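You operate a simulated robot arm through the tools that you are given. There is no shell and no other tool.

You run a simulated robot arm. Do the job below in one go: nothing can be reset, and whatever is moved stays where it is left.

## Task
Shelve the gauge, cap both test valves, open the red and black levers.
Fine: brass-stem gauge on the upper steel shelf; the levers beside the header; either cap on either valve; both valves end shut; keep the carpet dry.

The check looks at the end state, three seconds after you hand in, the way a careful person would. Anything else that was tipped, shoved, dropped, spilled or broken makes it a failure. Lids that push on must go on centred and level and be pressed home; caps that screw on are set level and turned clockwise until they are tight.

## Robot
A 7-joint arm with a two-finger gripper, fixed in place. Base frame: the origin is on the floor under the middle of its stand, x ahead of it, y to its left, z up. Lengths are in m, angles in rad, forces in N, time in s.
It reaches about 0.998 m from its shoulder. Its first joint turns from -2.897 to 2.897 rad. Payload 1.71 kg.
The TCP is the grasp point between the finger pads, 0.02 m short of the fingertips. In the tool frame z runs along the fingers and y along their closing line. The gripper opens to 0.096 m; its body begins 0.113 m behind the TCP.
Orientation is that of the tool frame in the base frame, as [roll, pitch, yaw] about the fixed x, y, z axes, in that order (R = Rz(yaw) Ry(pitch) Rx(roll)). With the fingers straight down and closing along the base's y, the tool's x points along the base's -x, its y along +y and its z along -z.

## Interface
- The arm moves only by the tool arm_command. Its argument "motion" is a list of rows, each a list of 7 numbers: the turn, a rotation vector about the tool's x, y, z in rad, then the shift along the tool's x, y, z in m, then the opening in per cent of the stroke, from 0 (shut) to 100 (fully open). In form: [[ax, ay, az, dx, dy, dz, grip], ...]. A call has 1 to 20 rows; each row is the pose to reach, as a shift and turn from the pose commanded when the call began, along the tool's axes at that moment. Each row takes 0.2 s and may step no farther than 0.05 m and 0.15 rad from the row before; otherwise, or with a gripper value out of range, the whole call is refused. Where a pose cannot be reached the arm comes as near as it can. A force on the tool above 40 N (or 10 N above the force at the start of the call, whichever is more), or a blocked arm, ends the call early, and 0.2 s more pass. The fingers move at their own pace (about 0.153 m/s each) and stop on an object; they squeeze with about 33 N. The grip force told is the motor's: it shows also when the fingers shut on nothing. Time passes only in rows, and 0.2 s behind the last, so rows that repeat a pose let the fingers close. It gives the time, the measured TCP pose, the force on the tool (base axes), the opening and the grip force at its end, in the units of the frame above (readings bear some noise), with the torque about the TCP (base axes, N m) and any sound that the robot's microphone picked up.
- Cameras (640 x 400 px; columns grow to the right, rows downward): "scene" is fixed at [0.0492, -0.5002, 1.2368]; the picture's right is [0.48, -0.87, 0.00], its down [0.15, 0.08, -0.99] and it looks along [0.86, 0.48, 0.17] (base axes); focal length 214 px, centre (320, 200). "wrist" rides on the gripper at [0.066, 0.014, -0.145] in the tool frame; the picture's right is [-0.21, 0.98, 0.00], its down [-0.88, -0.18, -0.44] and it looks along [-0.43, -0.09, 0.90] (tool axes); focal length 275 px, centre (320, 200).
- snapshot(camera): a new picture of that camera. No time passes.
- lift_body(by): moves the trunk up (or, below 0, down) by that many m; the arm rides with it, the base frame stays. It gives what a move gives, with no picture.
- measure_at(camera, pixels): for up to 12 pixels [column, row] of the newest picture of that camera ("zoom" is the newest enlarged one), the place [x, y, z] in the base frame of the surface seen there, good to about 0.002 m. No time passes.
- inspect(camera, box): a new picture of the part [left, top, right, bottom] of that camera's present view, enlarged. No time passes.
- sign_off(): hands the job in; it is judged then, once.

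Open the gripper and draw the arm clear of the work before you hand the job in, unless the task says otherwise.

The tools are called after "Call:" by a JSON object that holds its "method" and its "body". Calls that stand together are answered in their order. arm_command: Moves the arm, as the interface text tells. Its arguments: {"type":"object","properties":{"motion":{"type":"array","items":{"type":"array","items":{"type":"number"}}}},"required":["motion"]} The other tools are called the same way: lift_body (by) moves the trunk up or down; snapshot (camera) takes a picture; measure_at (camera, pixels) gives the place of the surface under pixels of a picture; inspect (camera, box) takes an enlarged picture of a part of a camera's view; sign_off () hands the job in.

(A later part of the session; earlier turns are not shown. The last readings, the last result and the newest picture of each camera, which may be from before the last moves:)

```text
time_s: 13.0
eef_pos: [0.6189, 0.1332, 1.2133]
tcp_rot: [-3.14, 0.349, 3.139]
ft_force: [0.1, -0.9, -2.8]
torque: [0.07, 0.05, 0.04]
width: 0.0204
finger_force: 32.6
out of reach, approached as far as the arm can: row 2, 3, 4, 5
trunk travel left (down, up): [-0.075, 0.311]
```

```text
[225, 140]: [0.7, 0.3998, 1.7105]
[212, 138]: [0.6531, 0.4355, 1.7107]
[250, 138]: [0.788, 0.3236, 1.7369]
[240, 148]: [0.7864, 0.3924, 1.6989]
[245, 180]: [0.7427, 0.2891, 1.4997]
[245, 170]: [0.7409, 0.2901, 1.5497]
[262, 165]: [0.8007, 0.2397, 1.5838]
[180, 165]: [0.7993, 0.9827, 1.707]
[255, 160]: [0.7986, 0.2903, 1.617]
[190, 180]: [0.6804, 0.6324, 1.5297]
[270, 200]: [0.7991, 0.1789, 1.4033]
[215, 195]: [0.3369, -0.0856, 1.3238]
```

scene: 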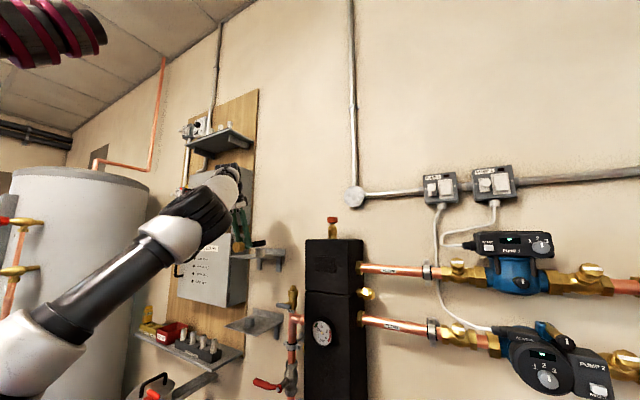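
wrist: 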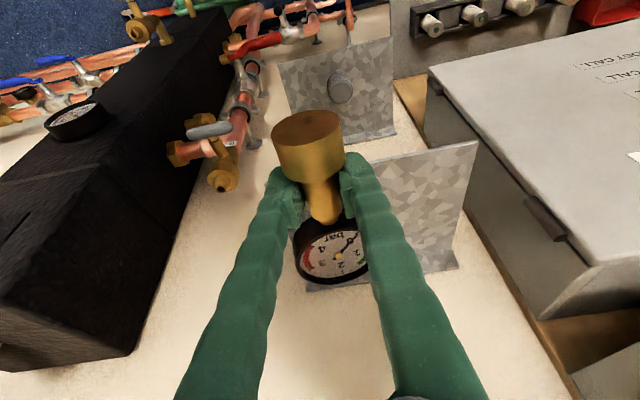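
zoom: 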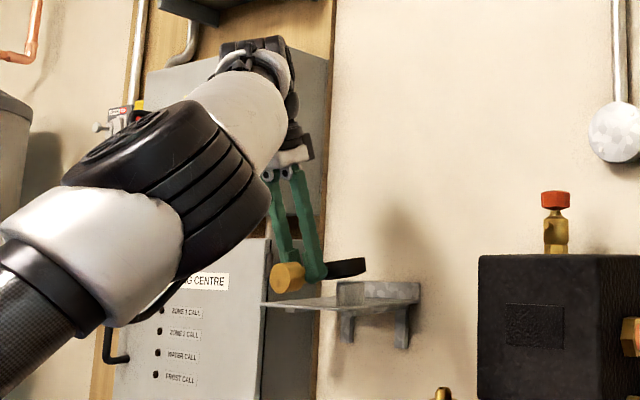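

The dark top shelf is at z 1.71, y ≥ 0.32, so the hand at y≈0.13 stays clear. I raise the trunk by 0.2.

Call:
{"method": "lift_body", "body": {"by": 0.2}}

Call:
{"method": "snapshot", "body": {"camera": "wrist"}}

Call:
{"method": "snapshot", "body": {"camera": "scene"}}

```text
time_s: 15.2
eef_pos: [0.6197, 0.1356, 1.4145]
tcp_rot: [-3.138, 0.348, -3.141]
ft_force: [-1.0, -0.2, -3.8]
torque: [-0.04, 0.03, -0.03]
width: 0.0202
finger_force: 32.8
trunk travel left (down, up): [-0.275, 0.111]
```

```text
taken
```

wrist: 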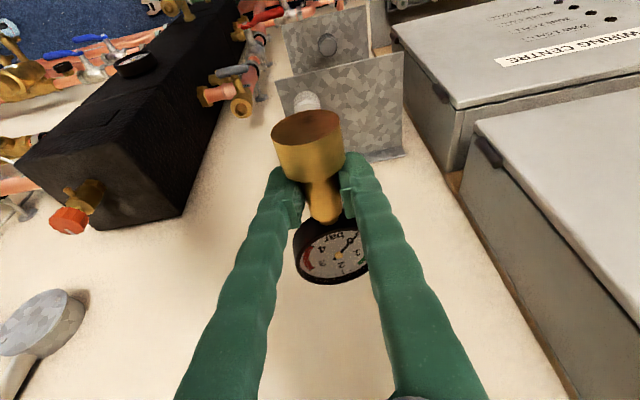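

```text
taken
```

scene: 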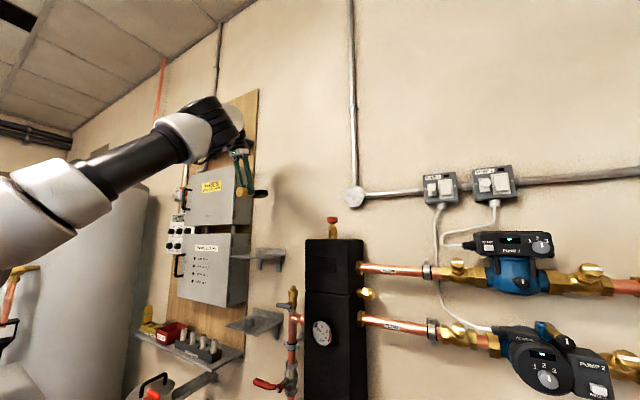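

Now I descend toward TCP (0.691, 0.200, 1.235), above the free left part of the shelf.

Call:
{"method": "arm_command", "body": {"motion": [[0, 0, 0, -0.0012, 0.0129, 0.0386, 0], [0, 0, 0, -0.0024, 0.0258, 0.0772, 0], [0, 0, 0, -0.0036, 0.0386, 0.1158, 0], [0, 0, 0, -0.0048, 0.0515, 0.1544, 0], [0, 0, 0, -0.006, 0.0644, 0.193, 0]]}}

Call:
{"method": "snapshot", "body": {"camera": "wrist"}}

Call:
{"method": "inspect", "body": {"camera": "scene", "box": [190, 150, 310, 290]}}

```text
time_s: 16.4
eef_pos: [0.6851, 0.1663, 1.2626]
tcp_rot: [-3.141, 0.35, -3.141]
ft_force: [-0.6, 0.7, -3.3]
torque: [-0.03, 0.03, -0.04]
width: 0.0202
finger_force: 33.4
out of reach, approached as far as the arm can: row 4, 5
trunk travel left (down, up): [-0.275, 0.111]
```

```text
taken
```

wrist: 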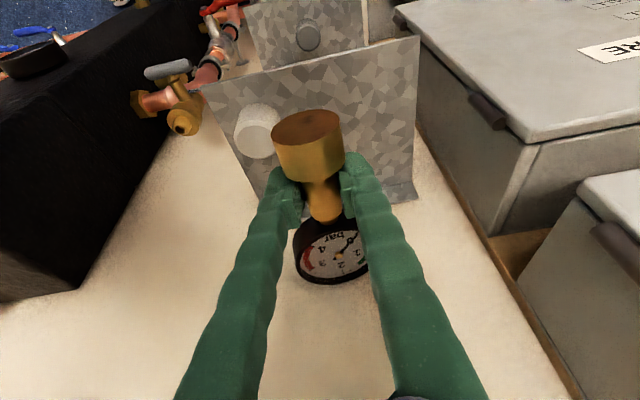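

```text
2.86 times, centred on (250, 220) of scene
```

zoom: 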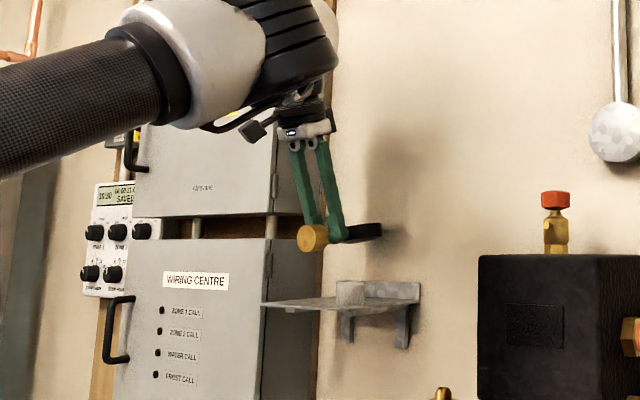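

I am still at the reach limit at (0.685,0.166,1.263); a further trunk lift of 0.1 brings the shoulder to a better height.

Call:
{"method": "lift_body", "body": {"by": 0.1}}

```text
time_s: 17.7
eef_pos: [0.6869, 0.1652, 1.3628]
tcp_rot: [-3.14, 0.349, -3.141]
ft_force: [-0.3, 0.6, -4.1]
torque: [-0.02, 0.05, 0.0]
width: 0.0203
finger_force: 32.6
trunk travel left (down, up): [-0.375, 0.011]
```

At (0.687,0.165,1.363) now; I descend to z≈1.235 at y≈0.185.

Call:
{"method": "arm_command", "body": {"motion": [[0, 0, 0, 0.0136, 0.0067, 0.0405, 0], [0, 0, 0, 0.0271, 0.0133, 0.081, 0], [0, 0, 0, 0.0407, 0.02, 0.1214, 0]]}}

Call:
{"method": "snapshot", "body": {"camera": "wrist"}}

Call:
{"method": "inspect", "body": {"camera": "scene", "box": [210, 190, 300, 290]}}

```text
time_s: 18.5
eef_pos: [0.6908, 0.1859, 1.2346]
tcp_rot: [-3.14, 0.348, 3.139]
ft_force: [0.6, 0.4, -2.9]
torque: [0.02, 0.07, 0.02]
width: 0.0205
finger_force: 33.0
trunk travel left (down, up): [-0.375, 0.011]
```

```text
taken
```

wrist: 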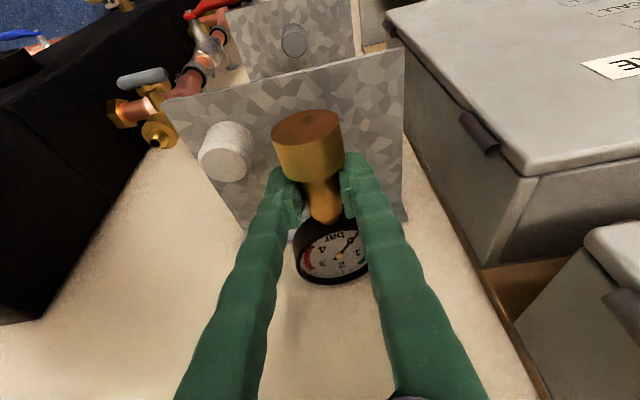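

```text
4.00 times, centred on (255, 240) of scene
```

zoom: 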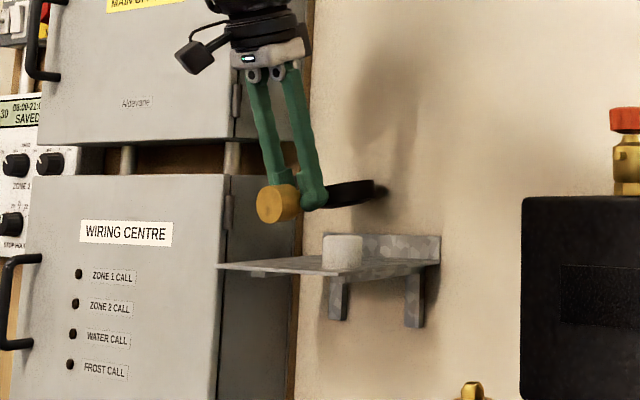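

The gauge hangs over the shelf at (0.691,0.186,1.235). I measure its ends and the shelf before lowering.

Call:
{"method": "measure_at", "body": {"camera": "wrist", "pixels": [[308, 125], [308, 145], [310, 158], [340, 255], [346, 276], [345, 281], [303, 262], [370, 205], [395, 200], [225, 150], [216, 150], [400, 80]]}}

Call:
{"method": "inspect", "body": {"camera": "wrist", "box": [180, 60, 420, 300]}}

```text
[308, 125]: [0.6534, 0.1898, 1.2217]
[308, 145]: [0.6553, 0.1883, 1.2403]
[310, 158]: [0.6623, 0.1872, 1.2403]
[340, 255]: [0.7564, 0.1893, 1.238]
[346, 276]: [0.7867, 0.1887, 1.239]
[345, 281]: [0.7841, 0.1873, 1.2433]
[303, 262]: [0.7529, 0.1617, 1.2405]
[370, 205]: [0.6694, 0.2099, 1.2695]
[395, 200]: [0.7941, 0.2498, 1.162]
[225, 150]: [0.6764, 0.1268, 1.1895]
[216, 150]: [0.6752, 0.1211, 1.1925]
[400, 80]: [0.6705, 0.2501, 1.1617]
```

```text
1.67 times, centred on (300, 180) of wrist
```

zoom: 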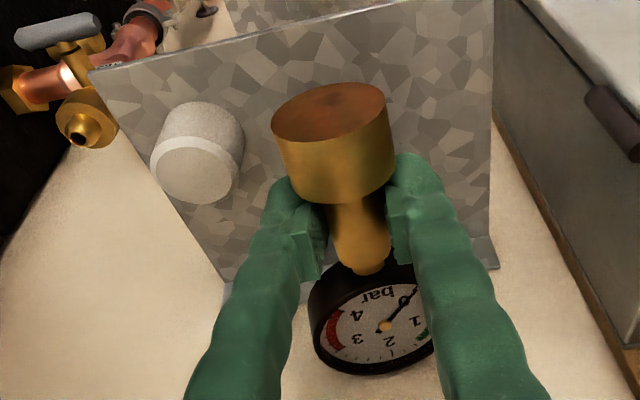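

Ends are at x≈0.654 and x≈0.788, inside the shelf; the nut touches at TCP z≈1.188. I lower gently.

Call:
{"method": "arm_command", "body": {"motion": [[0, 0, 0, 0.0068, 0, 0.0188, 0], [0, 0, 0, 0.0119, 0, 0.0329, 0], [0, 0, 0, 0.0143, 0, 0.0395, 0], [0, 0, 0, 0.0156, 0, 0.0433, 0]]}}

Call:
{"method": "snapshot", "body": {"camera": "wrist"}}

Call:
{"method": "inspect", "body": {"camera": "scene", "box": [210, 190, 300, 290]}}

```text
time_s: 19.5
eef_pos: [0.69, 0.186, 1.1924]
tcp_rot: [3.141, 0.357, 3.139]
ft_force: [1.0, -1.9, 26.5]
torque: [0.08, 1.05, 0.15]
width: 0.0202
finger_force: 32.8
trunk travel left (down, up): [-0.375, 0.011]
```

```text
taken
```

wrist: 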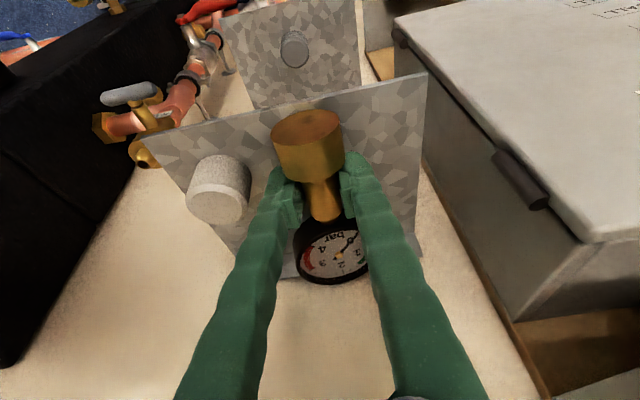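

```text
4.00 times, centred on (255, 240) of scene
```

zoom: 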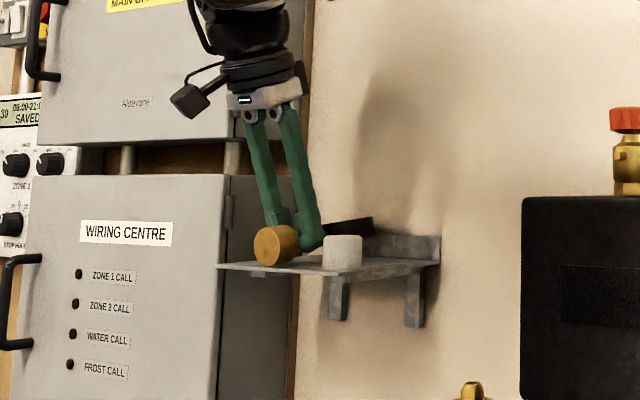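

The nut is on the shelf (26 N up) while the disc end is still slightly raised. I ease off and tip the disc end down a little.

Call:
{"method": "arm_command", "body": {"motion": [[0, 0.05, 0, -0.0014, 0, -0.0038, 0], [0, 0.1, 0, -0.0014, 0, -0.0038, 0], [0, 0.14, 0, -0.0014, 0, -0.0038, 0]]}}

Call:
{"method": "inspect", "body": {"camera": "scene", "box": [230, 220, 300, 280]}}

Call:
{"method": "snapshot", "body": {"camera": "wrist"}}

```text
time_s: 20.3
eef_pos: [0.6895, 0.1834, 1.1915]
tcp_rot: [-3.14, 0.247, 3.139]
ft_force: [-0.3, 0.4, -2.8]
torque: [0.02, 0.06, 0.01]
width: 0.0205
finger_force: 32.9
trunk travel left (down, up): [-0.375, 0.011]
```

```text
6.67 times, centred on (265, 250) of scene
```

zoom: 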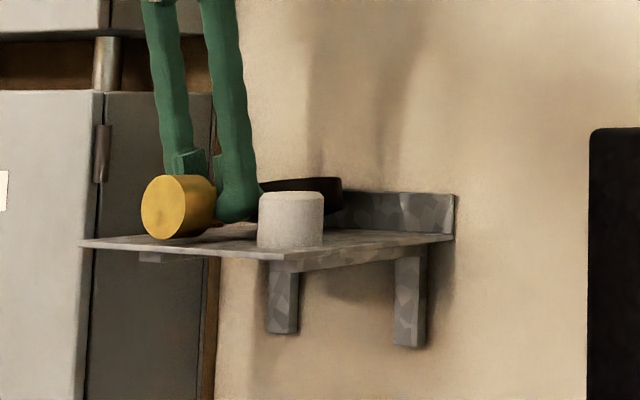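

```text
taken
```

wrist: 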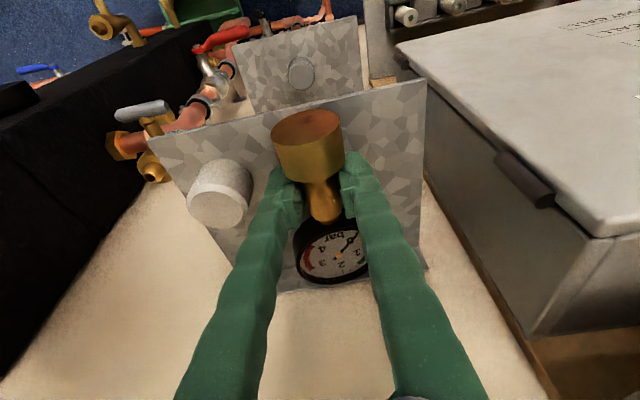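

The gauge now hangs free just above the shelf (weight 2.8 N). I lower 3 mm and open the fingers to about 45%.

Call:
{"method": "arm_command", "body": {"motion": [[0, 0, 0, 0.0008, 0, 0.003, 0], [0, 0, 0, 0.0008, 0, 0.003, 0], [0, 0, 0, 0.0008, 0, 0.003, 45], [0, 0, 0, 0.0008, 0, 0.003, 45], [0, 0, 0, 0.0008, 0, 0.003, 45]]}}

Call:
{"method": "snapshot", "body": {"camera": "wrist"}}

Call:
{"method": "inspect", "body": {"camera": "scene", "box": [230, 220, 300, 280]}}

```text
time_s: 21.5
eef_pos: [0.6882, 0.1779, 1.189]
tcp_rot: [3.141, 0.212, 3.14]
ft_force: [-0.5, -1.2, 0.0]
torque: [-0.03, -0.03, 0.02]
width: 0.0434
finger_force: 0.1
out of reach, approached as far as the arm can: row 1, 2, 3, 4, 5
trunk travel left (down, up): [-0.375, 0.011]
```

```text
taken
```

wrist: 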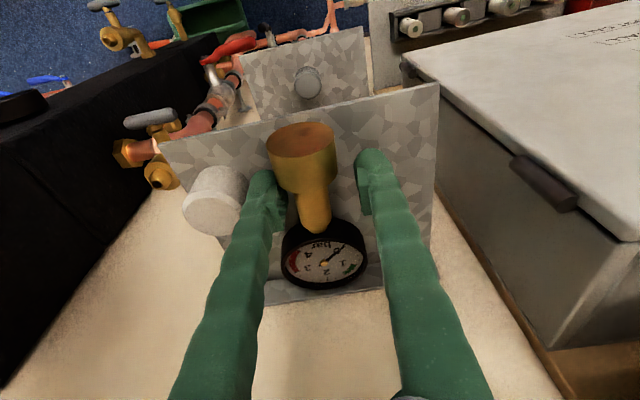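

```text
6.67 times, centred on (265, 250) of scene
```

zoom: 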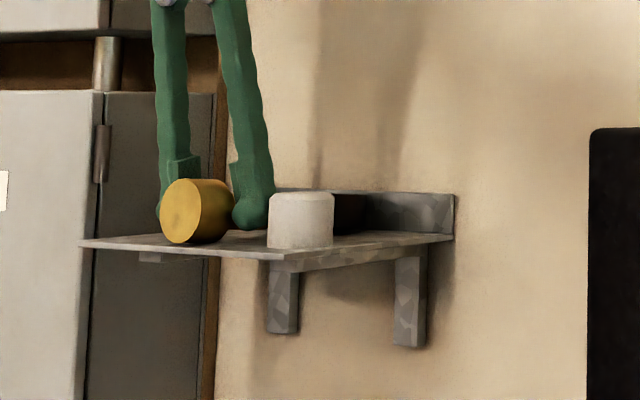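

The gauge lies released on the upper shelf, but the right finger at (265,200) nudged the neighbouring cap a little. I draw straight up, clear of both.

Call:
{"method": "arm_command", "body": {"motion": [[0, 0, 0, -0.0042, 0, -0.0195, 45], [0, 0, 0, -0.0084, 0, -0.039, 45], [0, 0, 0, -0.0168, 0, -0.078, 45], [0, 0, 0, -0.021, 0, -0.0977, 45]]}}

Call:
{"method": "snapshot", "body": {"camera": "wrist"}}

Call:
{"method": "inspect", "body": {"camera": "scene", "box": [230, 220, 300, 280]}}

```text
time_s: 22.5
eef_pos: [0.6861, 0.167, 1.2527]
tcp_rot: [-3.142, 0.21, 3.141]
ft_force: [0.2, 0.1, 0.5]
torque: [0.01, 0.04, -0.02]
width: 0.0433
finger_force: 0.1
out of reach, approached as far as the arm can: row 1, 2, 3, 4
trunk travel left (down, up): [-0.375, 0.011]
```

```text
taken
```

wrist: 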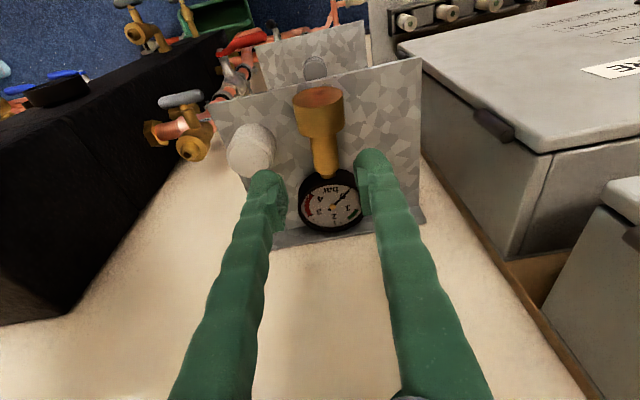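

```text
6.67 times, centred on (265, 250) of scene
```

zoom: 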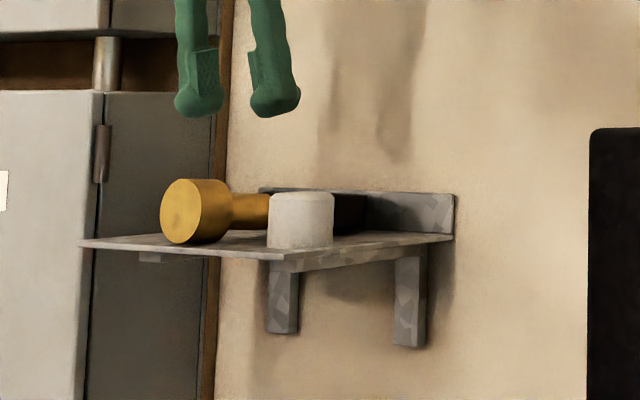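

The gauge rests well on the upper shelf, clear of the fingers. I measure gauge and cap positions on the shelf.

Call:
{"method": "measure_at", "body": {"camera": "zoom", "pixels": [[302, 198], [302, 230], [270, 225], [330, 225], [302, 245], [330, 255], [270, 250], [195, 210], [250, 210], [390, 235], [275, 253], [85, 243]]}}

Call:
{"method": "measure_at", "body": {"camera": "wrist", "pixels": [[250, 140], [232, 160], [270, 155], [252, 170], [318, 95], [325, 140], [333, 205], [337, 230], [215, 105], [395, 75], [245, 190], [305, 210]]}}

```text
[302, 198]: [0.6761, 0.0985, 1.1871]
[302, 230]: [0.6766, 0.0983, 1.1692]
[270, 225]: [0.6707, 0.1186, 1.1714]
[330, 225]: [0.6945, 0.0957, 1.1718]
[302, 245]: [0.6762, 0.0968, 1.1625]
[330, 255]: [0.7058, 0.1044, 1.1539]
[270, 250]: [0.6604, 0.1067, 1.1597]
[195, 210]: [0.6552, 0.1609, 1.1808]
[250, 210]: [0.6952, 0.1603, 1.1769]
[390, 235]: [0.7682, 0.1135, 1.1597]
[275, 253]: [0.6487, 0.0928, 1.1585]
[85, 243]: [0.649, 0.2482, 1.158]
```

```text
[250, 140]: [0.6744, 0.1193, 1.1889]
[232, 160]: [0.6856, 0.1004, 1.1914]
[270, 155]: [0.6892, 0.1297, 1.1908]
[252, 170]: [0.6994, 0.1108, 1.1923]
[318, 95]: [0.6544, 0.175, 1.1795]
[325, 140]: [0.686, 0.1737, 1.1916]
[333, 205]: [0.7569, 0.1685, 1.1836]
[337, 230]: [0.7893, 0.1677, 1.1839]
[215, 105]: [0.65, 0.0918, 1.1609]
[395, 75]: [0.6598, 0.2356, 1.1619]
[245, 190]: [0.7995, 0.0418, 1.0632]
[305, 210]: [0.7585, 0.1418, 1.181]
```

Cap on the upper shelf is centred near (0.687,0.113), top z 1.19; the gauge nut lies at y 0.159–0.19. I measure the header's left edge to plan the top-down capping of the left valve.

Call:
{"method": "snapshot", "body": {"camera": "scene"}}

Call:
{"method": "measure_at", "body": {"camera": "scene", "pixels": [[307, 260], [307, 300], [308, 330], [307, 245], [338, 260], [361, 260], [333, 240], [320, 238]]}}

Call:
{"method": "measure_at", "body": {"camera": "wrist", "pixels": [[190, 98], [170, 99], [185, 115], [195, 145], [186, 155], [200, 125], [160, 130], [130, 180], [110, 260], [60, 315], [150, 150], [100, 60]]}}

Call:
{"method": "inspect", "body": {"camera": "wrist", "box": [120, 70, 300, 200]}}

```text
taken
```

scene: 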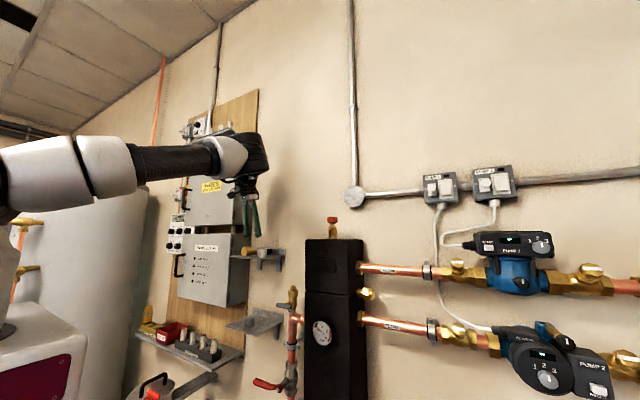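

```text
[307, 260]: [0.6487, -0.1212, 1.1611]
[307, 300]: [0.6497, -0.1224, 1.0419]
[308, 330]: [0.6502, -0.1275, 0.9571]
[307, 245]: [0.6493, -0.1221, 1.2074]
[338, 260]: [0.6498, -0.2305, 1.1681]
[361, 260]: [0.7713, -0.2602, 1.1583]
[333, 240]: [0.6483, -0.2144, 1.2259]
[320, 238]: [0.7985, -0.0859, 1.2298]
```

```text
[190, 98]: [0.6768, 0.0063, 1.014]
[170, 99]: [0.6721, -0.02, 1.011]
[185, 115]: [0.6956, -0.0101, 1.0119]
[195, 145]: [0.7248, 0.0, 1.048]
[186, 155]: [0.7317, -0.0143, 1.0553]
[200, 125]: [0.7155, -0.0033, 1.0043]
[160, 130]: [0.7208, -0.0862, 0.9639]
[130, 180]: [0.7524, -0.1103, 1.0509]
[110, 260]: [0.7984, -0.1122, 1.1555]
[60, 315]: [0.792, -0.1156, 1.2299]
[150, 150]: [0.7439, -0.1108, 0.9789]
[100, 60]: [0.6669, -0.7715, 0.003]
```

```text
3.08 times, centred on (210, 135) of wrist
```

zoom: 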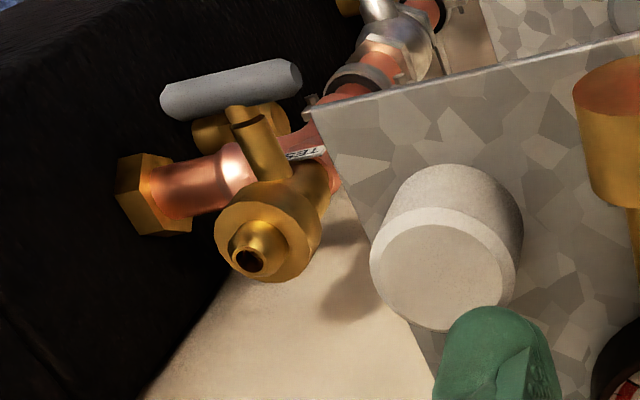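

I measure the left valve's spigot rim and the cap's top outline on this enlarged picture for exact centres.

Call:
{"method": "measure_at", "body": {"camera": "zoom", "pixels": [[232, 258], [266, 260], [250, 245], [248, 277], [260, 250], [236, 270], [217, 225], [310, 235], [255, 195], [265, 278]]}}

Call:
{"method": "measure_at", "body": {"camera": "zoom", "pixels": [[385, 270], [500, 270], [445, 225], [440, 315], [400, 240], [490, 240], [390, 295], [375, 250], [515, 260], [450, 210], [440, 327], [445, 270]]}}

```text
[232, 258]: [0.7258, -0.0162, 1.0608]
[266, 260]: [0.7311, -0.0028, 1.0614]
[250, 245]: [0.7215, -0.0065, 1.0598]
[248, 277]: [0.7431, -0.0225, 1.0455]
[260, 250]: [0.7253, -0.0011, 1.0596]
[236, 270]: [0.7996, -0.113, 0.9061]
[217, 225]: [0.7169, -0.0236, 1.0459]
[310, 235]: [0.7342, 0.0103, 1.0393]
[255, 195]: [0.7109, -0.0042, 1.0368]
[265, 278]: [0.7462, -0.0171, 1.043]
```

```text
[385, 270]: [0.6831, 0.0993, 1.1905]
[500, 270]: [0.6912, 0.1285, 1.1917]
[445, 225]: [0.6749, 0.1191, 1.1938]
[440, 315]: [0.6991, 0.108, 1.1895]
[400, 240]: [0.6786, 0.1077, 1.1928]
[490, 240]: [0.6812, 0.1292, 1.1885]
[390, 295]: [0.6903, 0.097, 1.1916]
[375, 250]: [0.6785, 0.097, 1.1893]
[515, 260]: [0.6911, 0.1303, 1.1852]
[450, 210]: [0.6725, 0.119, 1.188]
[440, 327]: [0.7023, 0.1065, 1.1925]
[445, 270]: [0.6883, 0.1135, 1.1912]
```

The cap (centre ≈0.687,0.113) is too near the gauge nut (y≥0.159) for my ~26 mm thick finger to pass between them. I will regrip the gauge and move it ~33 mm to the left; first I tilt the hand back a bit for reach, above the stem at y≈0.182.

Call:
{"method": "arm_command", "body": {"motion": [[0, -0.12, 0, 0, 0.0075, 0.0, 45], [0, -0.24, 0, 0, 0.015, 0.01, 45], [0, -0.24, 0, 0, 0.015, 0.0184, 45]]}}

Call:
{"method": "snapshot", "body": {"camera": "wrist"}}

Call:
{"method": "inspect", "body": {"camera": "scene", "box": [230, 220, 300, 280]}}

```text
time_s: 23.3
eef_pos: [0.6878, 0.1802, 1.2363]
tcp_rot: [3.142, 0.451, 3.141]
ft_force: [0.5, -0.4, -0.7]
torque: [0.01, 0.0, 0.06]
width: 0.0429
finger_force: 0.0
trunk travel left (down, up): [-0.375, 0.011]
```

```text
taken
```

wrist: 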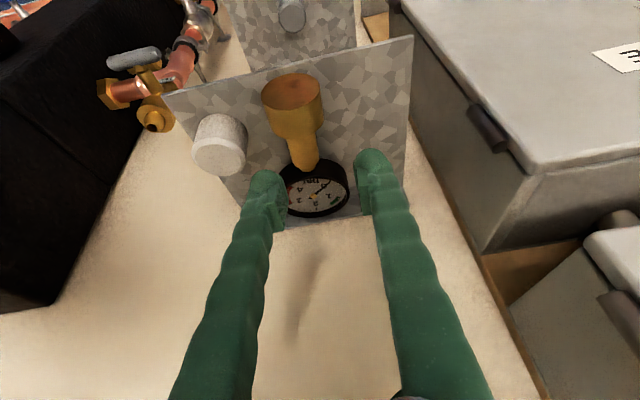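

```text
6.67 times, centred on (265, 250) of scene
```

zoom: 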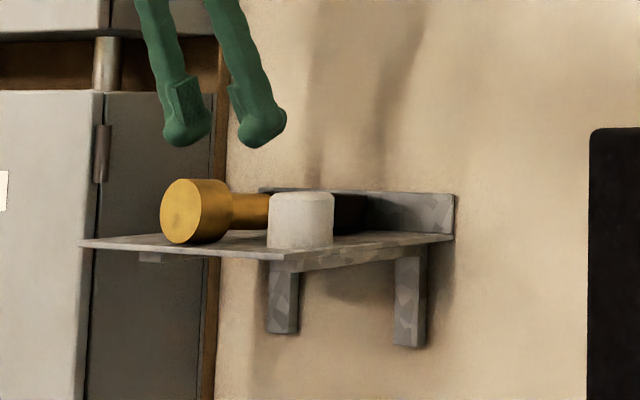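

I measure the stem's position to grip it.

Call:
{"method": "measure_at", "body": {"camera": "wrist", "pixels": [[302, 145], [293, 148], [312, 142], [304, 160], [296, 115], [292, 95], [315, 190], [222, 145], [246, 140], [194, 150]]}}

```text
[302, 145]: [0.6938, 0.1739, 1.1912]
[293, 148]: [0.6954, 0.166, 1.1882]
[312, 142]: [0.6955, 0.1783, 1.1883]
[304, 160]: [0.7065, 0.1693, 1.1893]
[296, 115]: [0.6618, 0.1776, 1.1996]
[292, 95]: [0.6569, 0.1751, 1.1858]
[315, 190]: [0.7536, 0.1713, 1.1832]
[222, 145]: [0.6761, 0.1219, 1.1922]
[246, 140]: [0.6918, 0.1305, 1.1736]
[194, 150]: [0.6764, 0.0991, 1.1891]
```

The stem axis is at (0.694,0.1725,1.181). I lower the open fingers around it, with the right finger just clear of the cap.

Call:
{"method": "arm_command", "body": {"motion": [[0, 0, 0, 0.0056, 0.001, 0.0147, 45], [0, 0, 0, 0.0113, 0.001, 0.0293, 45], [0, 0, 0, 0.0169, 0.001, 0.044, 45], [0, 0, 0, 0.0169, 0.001, 0.044, 45]]}}

Call:
{"method": "snapshot", "body": {"camera": "wrist"}}

Call:
{"method": "inspect", "body": {"camera": "scene", "box": [230, 220, 300, 280]}}

```text
time_s: 24.3
eef_pos: [0.6932, 0.1809, 1.1893]
tcp_rot: [-3.141, 0.45, 3.141]
ft_force: [2.0, -0.8, 2.6]
torque: [-0.05, 0.03, 0.01]
width: 0.0434
finger_force: 0.4
trunk travel left (down, up): [-0.375, 0.011]
```

```text
taken
```

wrist: 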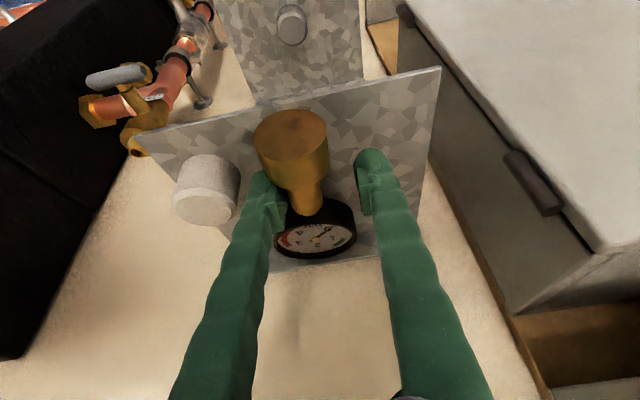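

```text
6.67 times, centred on (265, 250) of scene
```

zoom: 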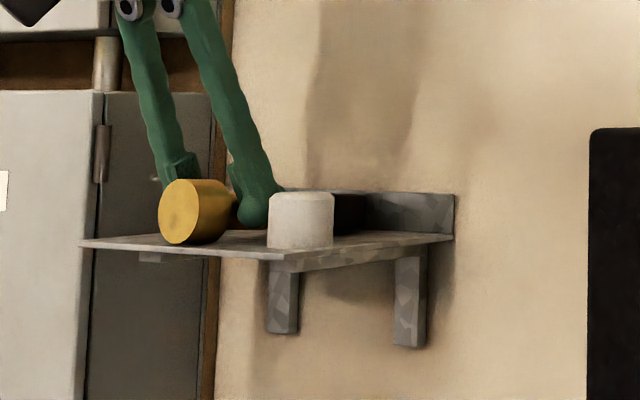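

The fingers straddle the stem without touching the cap. I close on the stem.

Call:
{"method": "arm_command", "body": {"motion": [[0, 0, 0, 0, 0, 0, 0], [0, 0, 0, 0, 0, 0, 0], [0, 0, 0, 0, 0, 0, 0]]}}

Call:
{"method": "snapshot", "body": {"camera": "wrist"}}

```text
time_s: 25.1
eef_pos: [0.6916, 0.1809, 1.1905]
tcp_rot: [3.141, 0.453, 3.139]
ft_force: [-0.2, -0.8, 6.1]
torque: [-0.11, -0.09, 0.13]
width: 0.0209
finger_force: 32.8
trunk travel left (down, up): [-0.375, 0.011]
```

```text
taken
```

wrist: 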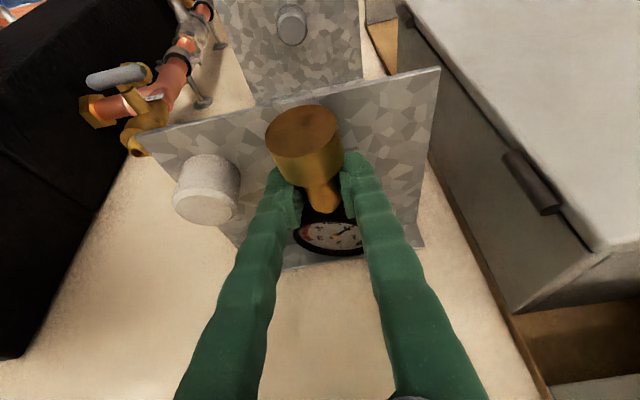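

Gripped (width 0.021). I lift slightly and shift it to the left by about 27 mm.

Call:
{"method": "arm_command", "body": {"motion": [[0, 0, 0, -0.0065, 0, -0.0135, 0], [0, 0, 0, -0.0065, 0.0135, -0.0135, 0], [0, 0, 0, -0.0065, 0.027, -0.0135, 0], [0, 0, 0, -0.0065, 0.027, -0.0135, 0]]}}

Call:
{"method": "snapshot", "body": {"camera": "wrist"}}

Call:
{"method": "inspect", "body": {"camera": "scene", "box": [230, 220, 300, 280]}}

```text
time_s: 26.1
eef_pos: [0.6933, 0.2091, 1.2043]
tcp_rot: [-3.141, 0.45, 3.142]
ft_force: [0.7, 0.2, -3.7]
torque: [0.0, 0.06, -0.01]
width: 0.0205
finger_force: 33.0
trunk travel left (down, up): [-0.375, 0.011]
```

```text
taken
```

wrist: 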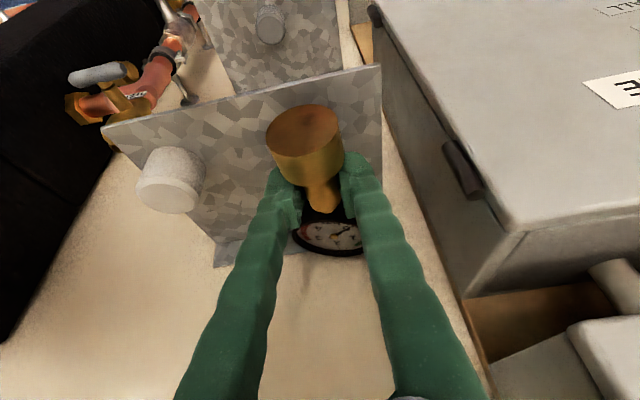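

```text
6.67 times, centred on (265, 250) of scene
```

zoom: 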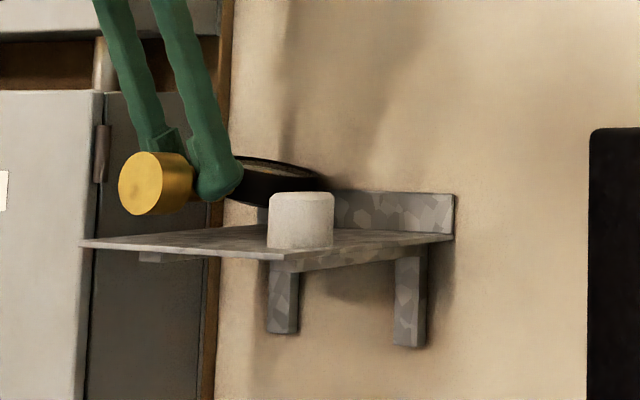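

The gauge hangs with its disc end low. I measure the tilt to level it before putting down.

Call:
{"method": "measure_at", "body": {"camera": "wrist", "pixels": [[305, 115], [303, 135], [305, 150], [308, 165], [330, 237], [345, 250], [335, 252], [320, 200]]}}

Call:
{"method": "measure_at", "body": {"camera": "zoom", "pixels": [[150, 165], [150, 205], [275, 170], [240, 185], [262, 195], [315, 178]]}}

```text
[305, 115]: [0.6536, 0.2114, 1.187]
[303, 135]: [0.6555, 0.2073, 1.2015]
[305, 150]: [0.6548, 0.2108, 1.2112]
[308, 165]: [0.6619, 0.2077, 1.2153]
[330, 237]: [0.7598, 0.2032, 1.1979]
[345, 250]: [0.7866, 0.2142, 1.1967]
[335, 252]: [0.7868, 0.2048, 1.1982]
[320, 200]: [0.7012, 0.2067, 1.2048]
```

```text
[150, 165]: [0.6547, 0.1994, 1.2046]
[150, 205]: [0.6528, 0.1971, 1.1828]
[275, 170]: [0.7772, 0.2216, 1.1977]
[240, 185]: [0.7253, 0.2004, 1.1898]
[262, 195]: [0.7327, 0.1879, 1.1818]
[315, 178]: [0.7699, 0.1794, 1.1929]
```

The axis is level: nut and disc undersides are both near z 1.181. I lower 19 mm and open just enough to release.

Call:
{"method": "arm_command", "body": {"motion": [[0, 0, 0, 0.0044, 0, 0.009, 0], [0, 0, 0, 0.0079, 0, 0.0162, 0], [0, 0, 0, 0.0083, 0, 0.0171, 0], [0, 0, 0, 0.0083, 0, 0.0171, 34], [0, 0, 0, 0.0083, 0, 0.0171, 34], [0, 0, 0, 0.0083, 0, 0.0171, 34]]}}

Call:
{"method": "snapshot", "body": {"camera": "wrist"}}

Call:
{"method": "inspect", "body": {"camera": "scene", "box": [230, 220, 300, 280]}}

```text
time_s: 27.5
eef_pos: [0.6933, 0.2084, 1.1856]
tcp_rot: [-3.141, 0.453, 3.138]
ft_force: [0.6, -0.9, 0.4]
torque: [0.04, 0.0, 0.0]
width: 0.0329
finger_force: 0.0
trunk travel left (down, up): [-0.375, 0.011]
```

```text
taken
```

wrist: 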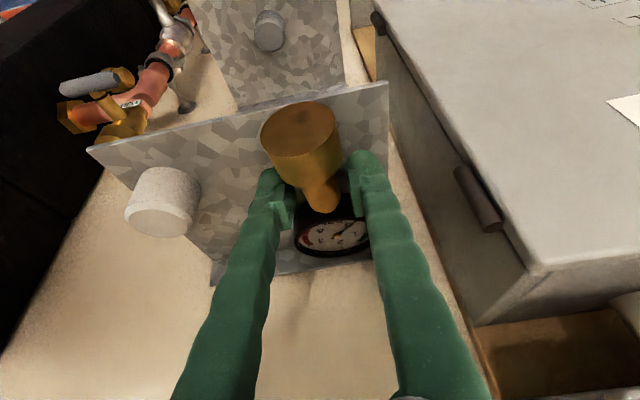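

```text
6.67 times, centred on (265, 250) of scene
```

zoom: 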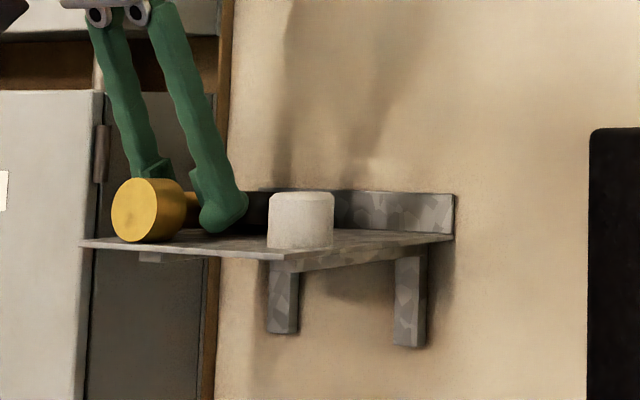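

Released; I go straight up and clear of the gauge.

Call:
{"method": "arm_command", "body": {"motion": [[0, 0, 0, -0.0044, 0, -0.009, 34], [0, 0, 0, -0.0131, 0, -0.027, 34], [0, 0, 0, -0.0262, 0, -0.054, 34], [0, 0, 0, -0.0349, 0, -0.072, 34]]}}

Call:
{"method": "snapshot", "body": {"camera": "wrist"}}

Call:
{"method": "inspect", "body": {"camera": "scene", "box": [230, 220, 300, 280]}}

```text
time_s: 28.5
eef_pos: [0.6916, 0.2081, 1.2669]
tcp_rot: [-3.14, 0.449, 3.138]
ft_force: [-1.0, -0.5, -0.1]
torque: [-0.01, 0.01, 0.01]
width: 0.0329
finger_force: 0.0
trunk travel left (down, up): [-0.375, 0.011]
```

```text
taken
```

wrist: 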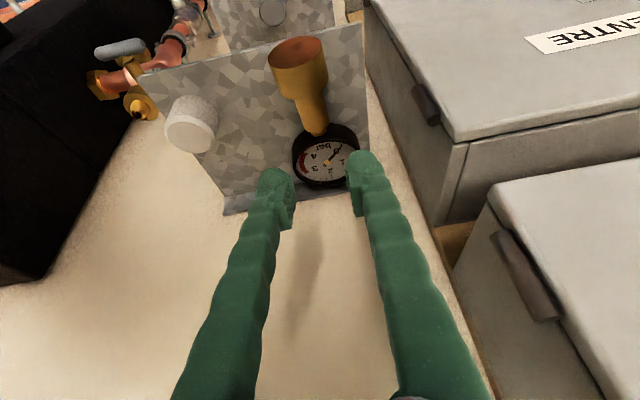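

```text
6.67 times, centred on (265, 250) of scene
```

zoom: 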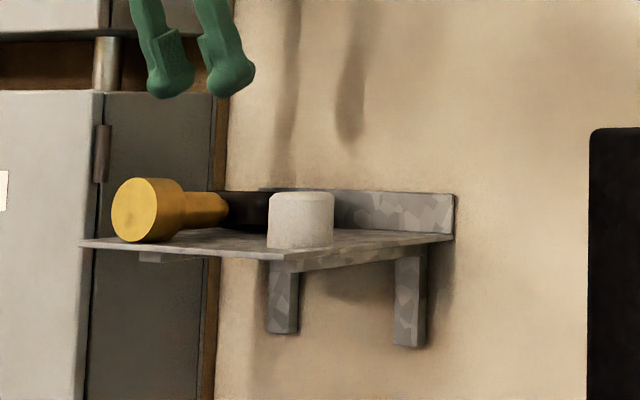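

The gauge rests on the shelf well left of the cap. I measure both to confirm and to set the cap grasp.

Call:
{"method": "measure_at", "body": {"camera": "wrist", "pixels": [[297, 55], [305, 90], [325, 155], [356, 150], [295, 165], [328, 185], [190, 110], [192, 135], [168, 130], [215, 125], [360, 130], [230, 200]]}}

Call:
{"method": "inspect", "body": {"camera": "wrist", "box": [80, 30, 240, 150]}}

```text
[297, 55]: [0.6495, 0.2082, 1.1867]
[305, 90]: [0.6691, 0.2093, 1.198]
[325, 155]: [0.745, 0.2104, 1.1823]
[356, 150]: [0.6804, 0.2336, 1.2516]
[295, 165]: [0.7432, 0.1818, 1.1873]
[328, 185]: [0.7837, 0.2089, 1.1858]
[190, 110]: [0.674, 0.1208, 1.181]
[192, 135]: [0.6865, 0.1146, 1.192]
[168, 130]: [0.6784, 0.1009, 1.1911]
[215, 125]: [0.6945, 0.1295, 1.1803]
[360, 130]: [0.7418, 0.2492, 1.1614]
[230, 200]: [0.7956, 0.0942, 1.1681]
```

```text
3.33 times, centred on (160, 90) of wrist
```

zoom: 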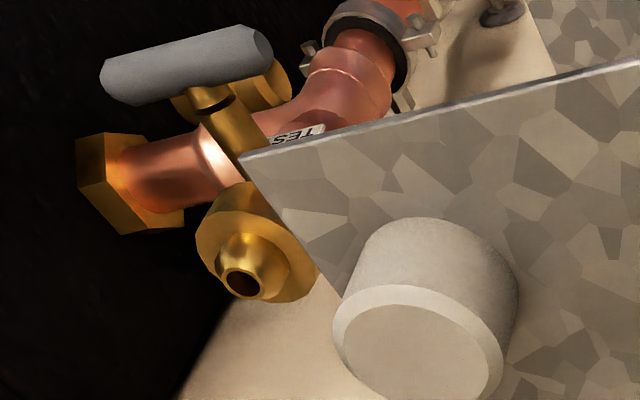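

Gauge now at y≈0.21, its nut end at the shelf's front edge line and disc near x 0.786. Now I turn the fingers horizontal in front of and above the cap (0.687,0.1135), opening to 60%.

Call:
{"method": "arm_command", "body": {"motion": [[0, -0.125, 0, 0.0065, -0.0105, 0.0002, 60], [0, -0.249, 0, 0.0129, -0.021, 0.0004, 60], [0, -0.374, 0, 0.0194, -0.0315, 0.0006, 60], [0, -0.499, 0, 0.0259, -0.042, 0.0008, 60], [0, -0.623, 0, 0.0323, -0.0526, 0.001, 60], [0, -0.748, 0, 0.0388, -0.0631, 0.0012, 60], [0, -0.873, 0, 0.0453, -0.0736, 0.0014, 60], [0, -0.997, 0, 0.0517, -0.0841, 0.0016, 60], [0, -1.122, 0, 0.0582, -0.0946, 0.0018, 60]]}}

Call:
{"method": "snapshot", "body": {"camera": "wrist"}}

Call:
{"method": "snapshot", "body": {"camera": "scene"}}

```text
time_s: 30.5
eef_pos: [0.6405, 0.112, 1.2388]
tcp_rot: [0.194, 1.569, 0.191]
ft_force: [0.4, 0.4, 0.2]
torque: [0.02, 0.03, 0.0]
width: 0.0578
finger_force: 0.0
trunk travel left (down, up): [-0.375, 0.011]
```

```text
taken
```

wrist: 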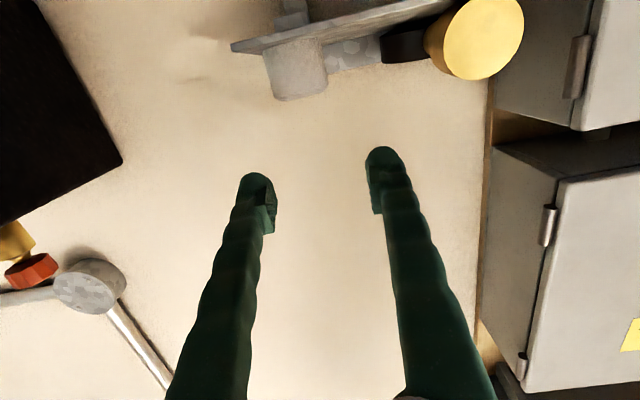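

```text
taken
```

scene: 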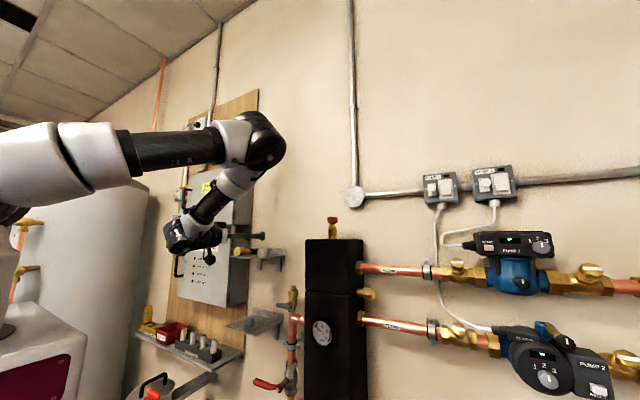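

The cap shows at (297,75) just ahead. I lower to z≈1.180 with the fingertips still short of the cap.

Call:
{"method": "arm_command", "body": {"motion": [[0, 0, 0, 0.03, 0.0015, -0.003, 60], [0, 0, 0, 0.05, 0.0015, -0.003, 60], [0, 0, 0, 0.0585, 0.0015, -0.003, 60]]}}

Call:
{"method": "snapshot", "body": {"camera": "wrist"}}

Call:
{"method": "inspect", "body": {"camera": "scene", "box": [210, 210, 310, 290]}}

```text
time_s: 31.3
eef_pos: [0.638, 0.116, 1.1812]
tcp_rot: [0.201, 1.57, 0.198]
ft_force: [-0.9, -0.1, -0.4]
torque: [0.01, -0.01, -0.03]
width: 0.0574
finger_force: 0.0
trunk travel left (down, up): [-0.375, 0.011]
```

```text
taken
```

wrist: 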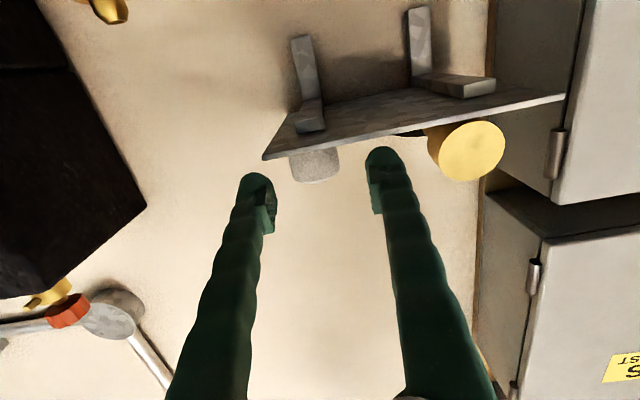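

```text
5.00 times, centred on (260, 250) of scene
```

zoom: 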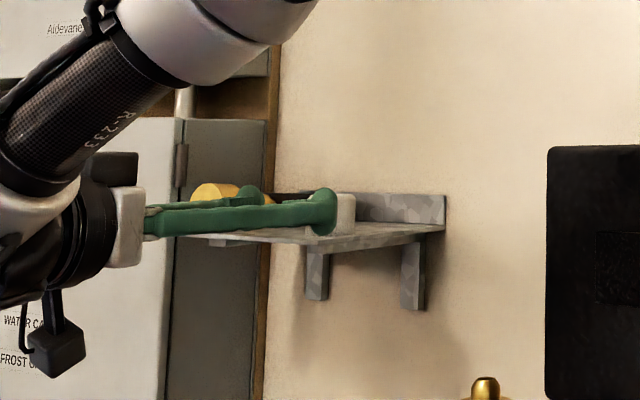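

Fingers are level and clear of the shelf. I advance 0.049 m so that the pads straddle the cap.

Call:
{"method": "arm_command", "body": {"motion": [[0, 0, 0, 0, -0.0025, 0.015, 60], [0, 0, 0, 0, -0.0025, 0.032, 60], [0, 0, 0, 0, -0.0025, 0.049, 60]]}}

Call:
{"method": "snapshot", "body": {"camera": "wrist"}}

Call:
{"method": "inspect", "body": {"camera": "scene", "box": [210, 210, 310, 290]}}

```text
time_s: 32.1
eef_pos: [0.6876, 0.113, 1.1799]
tcp_rot: [0.622, 1.569, 0.621]
ft_force: [0.7, 0.1, -0.4]
torque: [-0.01, 0.01, 0.02]
width: 0.0577
finger_force: 0.0
trunk travel left (down, up): [-0.375, 0.011]
```

```text
taken
```

wrist: 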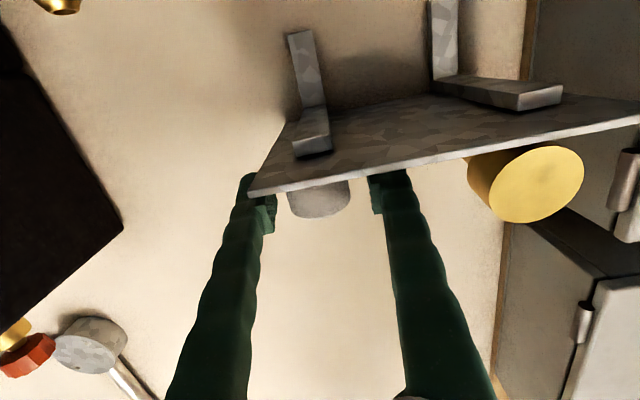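

```text
5.00 times, centred on (260, 250) of scene
```

zoom: 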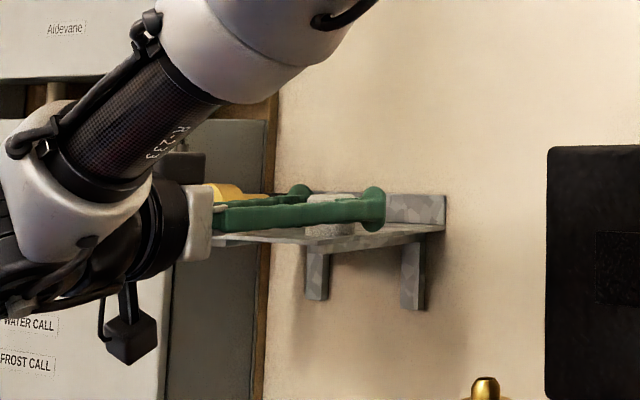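

The pads straddle the cap (318,198). I close on it.

Call:
{"method": "arm_command", "body": {"motion": [[0, 0, 0, 0, 0, 0, 0], [0, 0, 0, 0, 0, 0, 0], [0, 0, 0, 0, 0, 0, 0]]}}

Call:
{"method": "snapshot", "body": {"camera": "wrist"}}

Call:
{"method": "inspect", "body": {"camera": "scene", "box": [240, 220, 300, 270]}}

```text
time_s: 32.9
eef_pos: [0.6866, 0.1128, 1.1797]
tcp_rot: [0.375, 1.568, 0.375]
ft_force: [0.4, -0.1, 0.7]
torque: [0.02, -0.03, 0.01]
width: 0.0339
finger_force: 33.1
trunk travel left (down, up): [-0.375, 0.011]
```

```text
taken
```

wrist: 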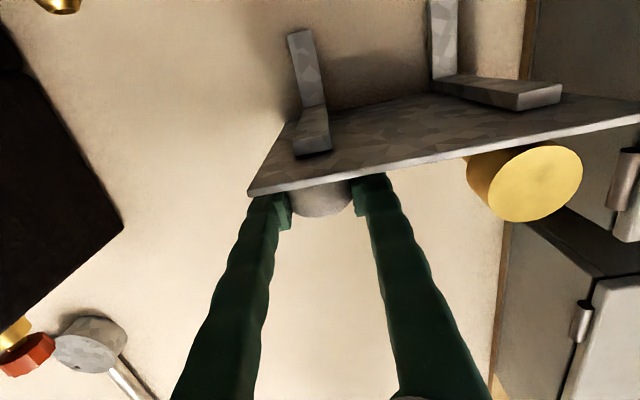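

```text
8.00 times, centred on (270, 245) of scene
```

zoom: 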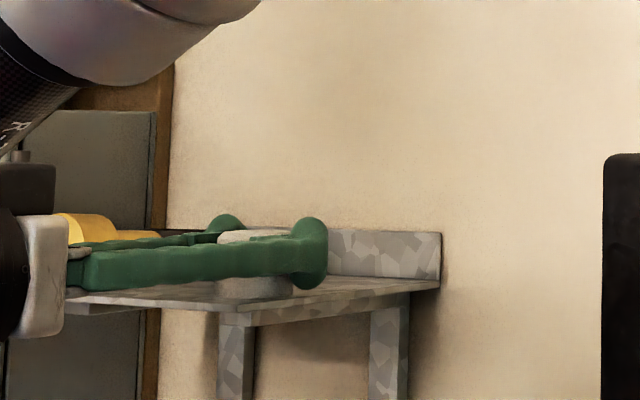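

Gripped at 0.034 width without disturbance. I lift the cap 0.03 m straight up and check that it is level.

Call:
{"method": "arm_command", "body": {"motion": [[0, 0, 0, -0.01, 0, 0, 0], [0, 0, 0, -0.03, 0, 0, 0], [0, 0, 0, -0.045, 0, 0, 0]]}}

Call:
{"method": "snapshot", "body": {"camera": "wrist"}}

Call:
{"method": "inspect", "body": {"camera": "scene", "box": [230, 210, 310, 270]}}

Call:
{"method": "inspect", "body": {"camera": "wrist", "box": [240, 130, 400, 260]}}

```text
time_s: 33.7
eef_pos: [0.6863, 0.1133, 1.2251]
tcp_rot: [0.104, 1.569, 0.101]
ft_force: [-1.1, 1.0, 0.0]
torque: [0.01, -0.01, 0.01]
width: 0.0341
finger_force: 33.5
trunk travel left (down, up): [-0.375, 0.011]
```

```text
taken
```

wrist: 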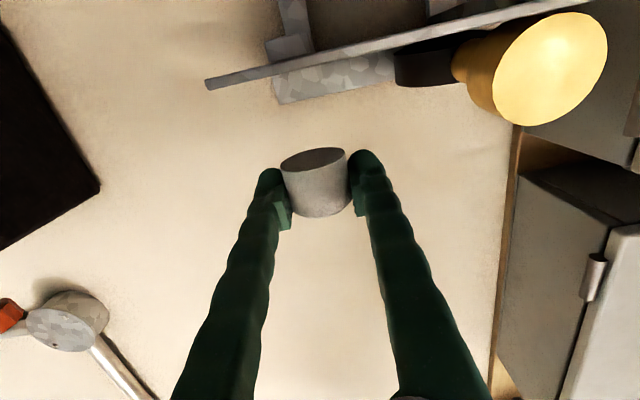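

```text
6.67 times, centred on (270, 240) of scene
```

zoom: 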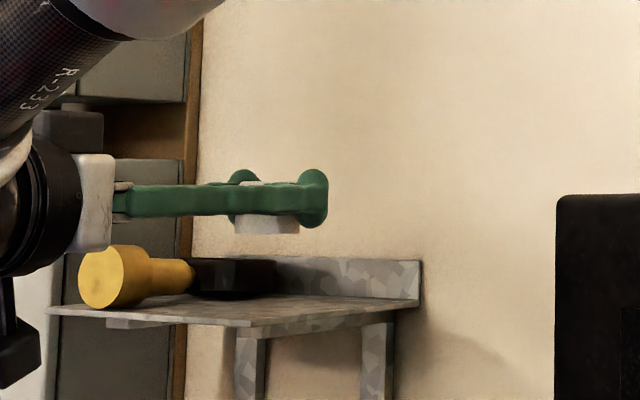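

```text
3.08 times, centred on (320, 195) of wrist
```

zoom: 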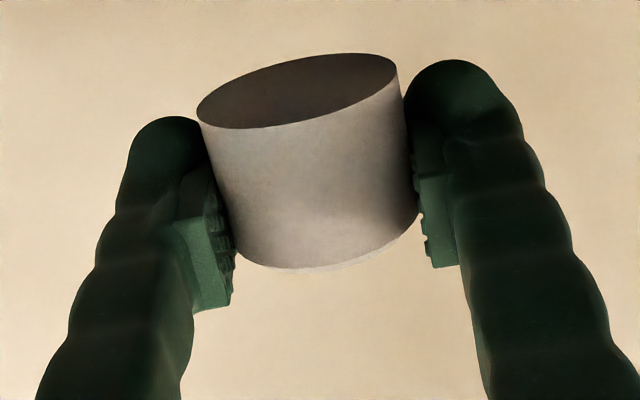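

The cap is held and looks level; I measure its bottom rim to confirm.

Call:
{"method": "measure_at", "body": {"camera": "zoom", "pixels": [[204, 120], [394, 78], [300, 128], [340, 58], [300, 95], [350, 85], [250, 200], [390, 200], [310, 180], [320, 262], [250, 250], [400, 225]]}}

```text
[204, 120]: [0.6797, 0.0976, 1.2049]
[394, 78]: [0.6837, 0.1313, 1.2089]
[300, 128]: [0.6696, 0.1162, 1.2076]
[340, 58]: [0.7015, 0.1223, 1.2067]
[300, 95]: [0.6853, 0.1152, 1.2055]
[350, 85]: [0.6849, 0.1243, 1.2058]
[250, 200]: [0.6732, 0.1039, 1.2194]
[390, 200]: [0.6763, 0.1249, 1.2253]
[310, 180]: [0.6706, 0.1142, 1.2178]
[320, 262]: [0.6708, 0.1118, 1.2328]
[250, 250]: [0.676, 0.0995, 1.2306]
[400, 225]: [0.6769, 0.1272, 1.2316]
```

Cap bottom is at z≈1.2065, level, centred on the TCP. I back away from the shelf and move to in front of the left valve at z≈1.13.

Call:
{"method": "arm_command", "body": {"motion": [[0, 0, 0, 0, 0, -0.045, 0], [0, 0, 0, 0, 0, -0.085, 0], [0, 0, 0, 0.02, -0.04, -0.085, 0], [0, 0, 0, 0.05, -0.08, -0.085, 0], [0, 0, 0, 0.075, -0.122, -0.085, 0], [0, 0, 0, 0.095, -0.122, -0.085, 0]]}}

Call:
{"method": "snapshot", "body": {"camera": "wrist"}}

Call:
{"method": "snapshot", "body": {"camera": "scene"}}

```text
time_s: 35.1
eef_pos: [0.604, -0.0071, 1.1285]
tcp_rot: [0.209, 1.57, 0.208]
ft_force: [-0.2, 0.3, -1.0]
torque: [0.04, -0.02, -0.02]
width: 0.0342
finger_force: 32.9
trunk travel left (down, up): [-0.375, 0.011]
```

```text
taken
```

wrist: 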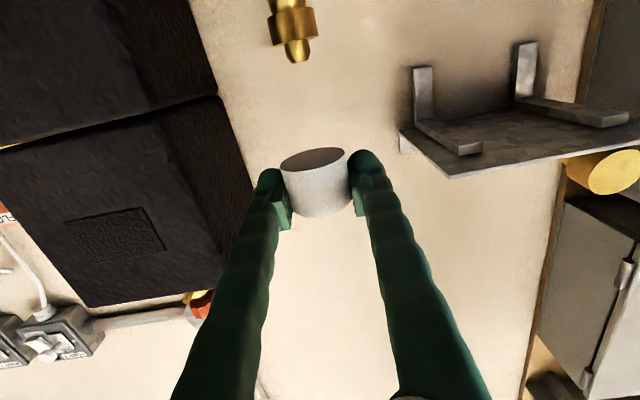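

```text
taken
```

scene: 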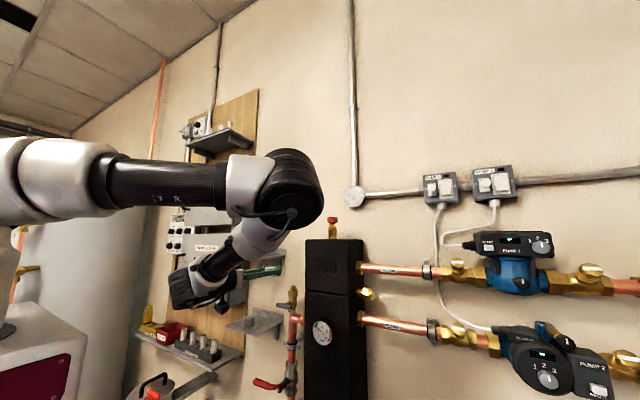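

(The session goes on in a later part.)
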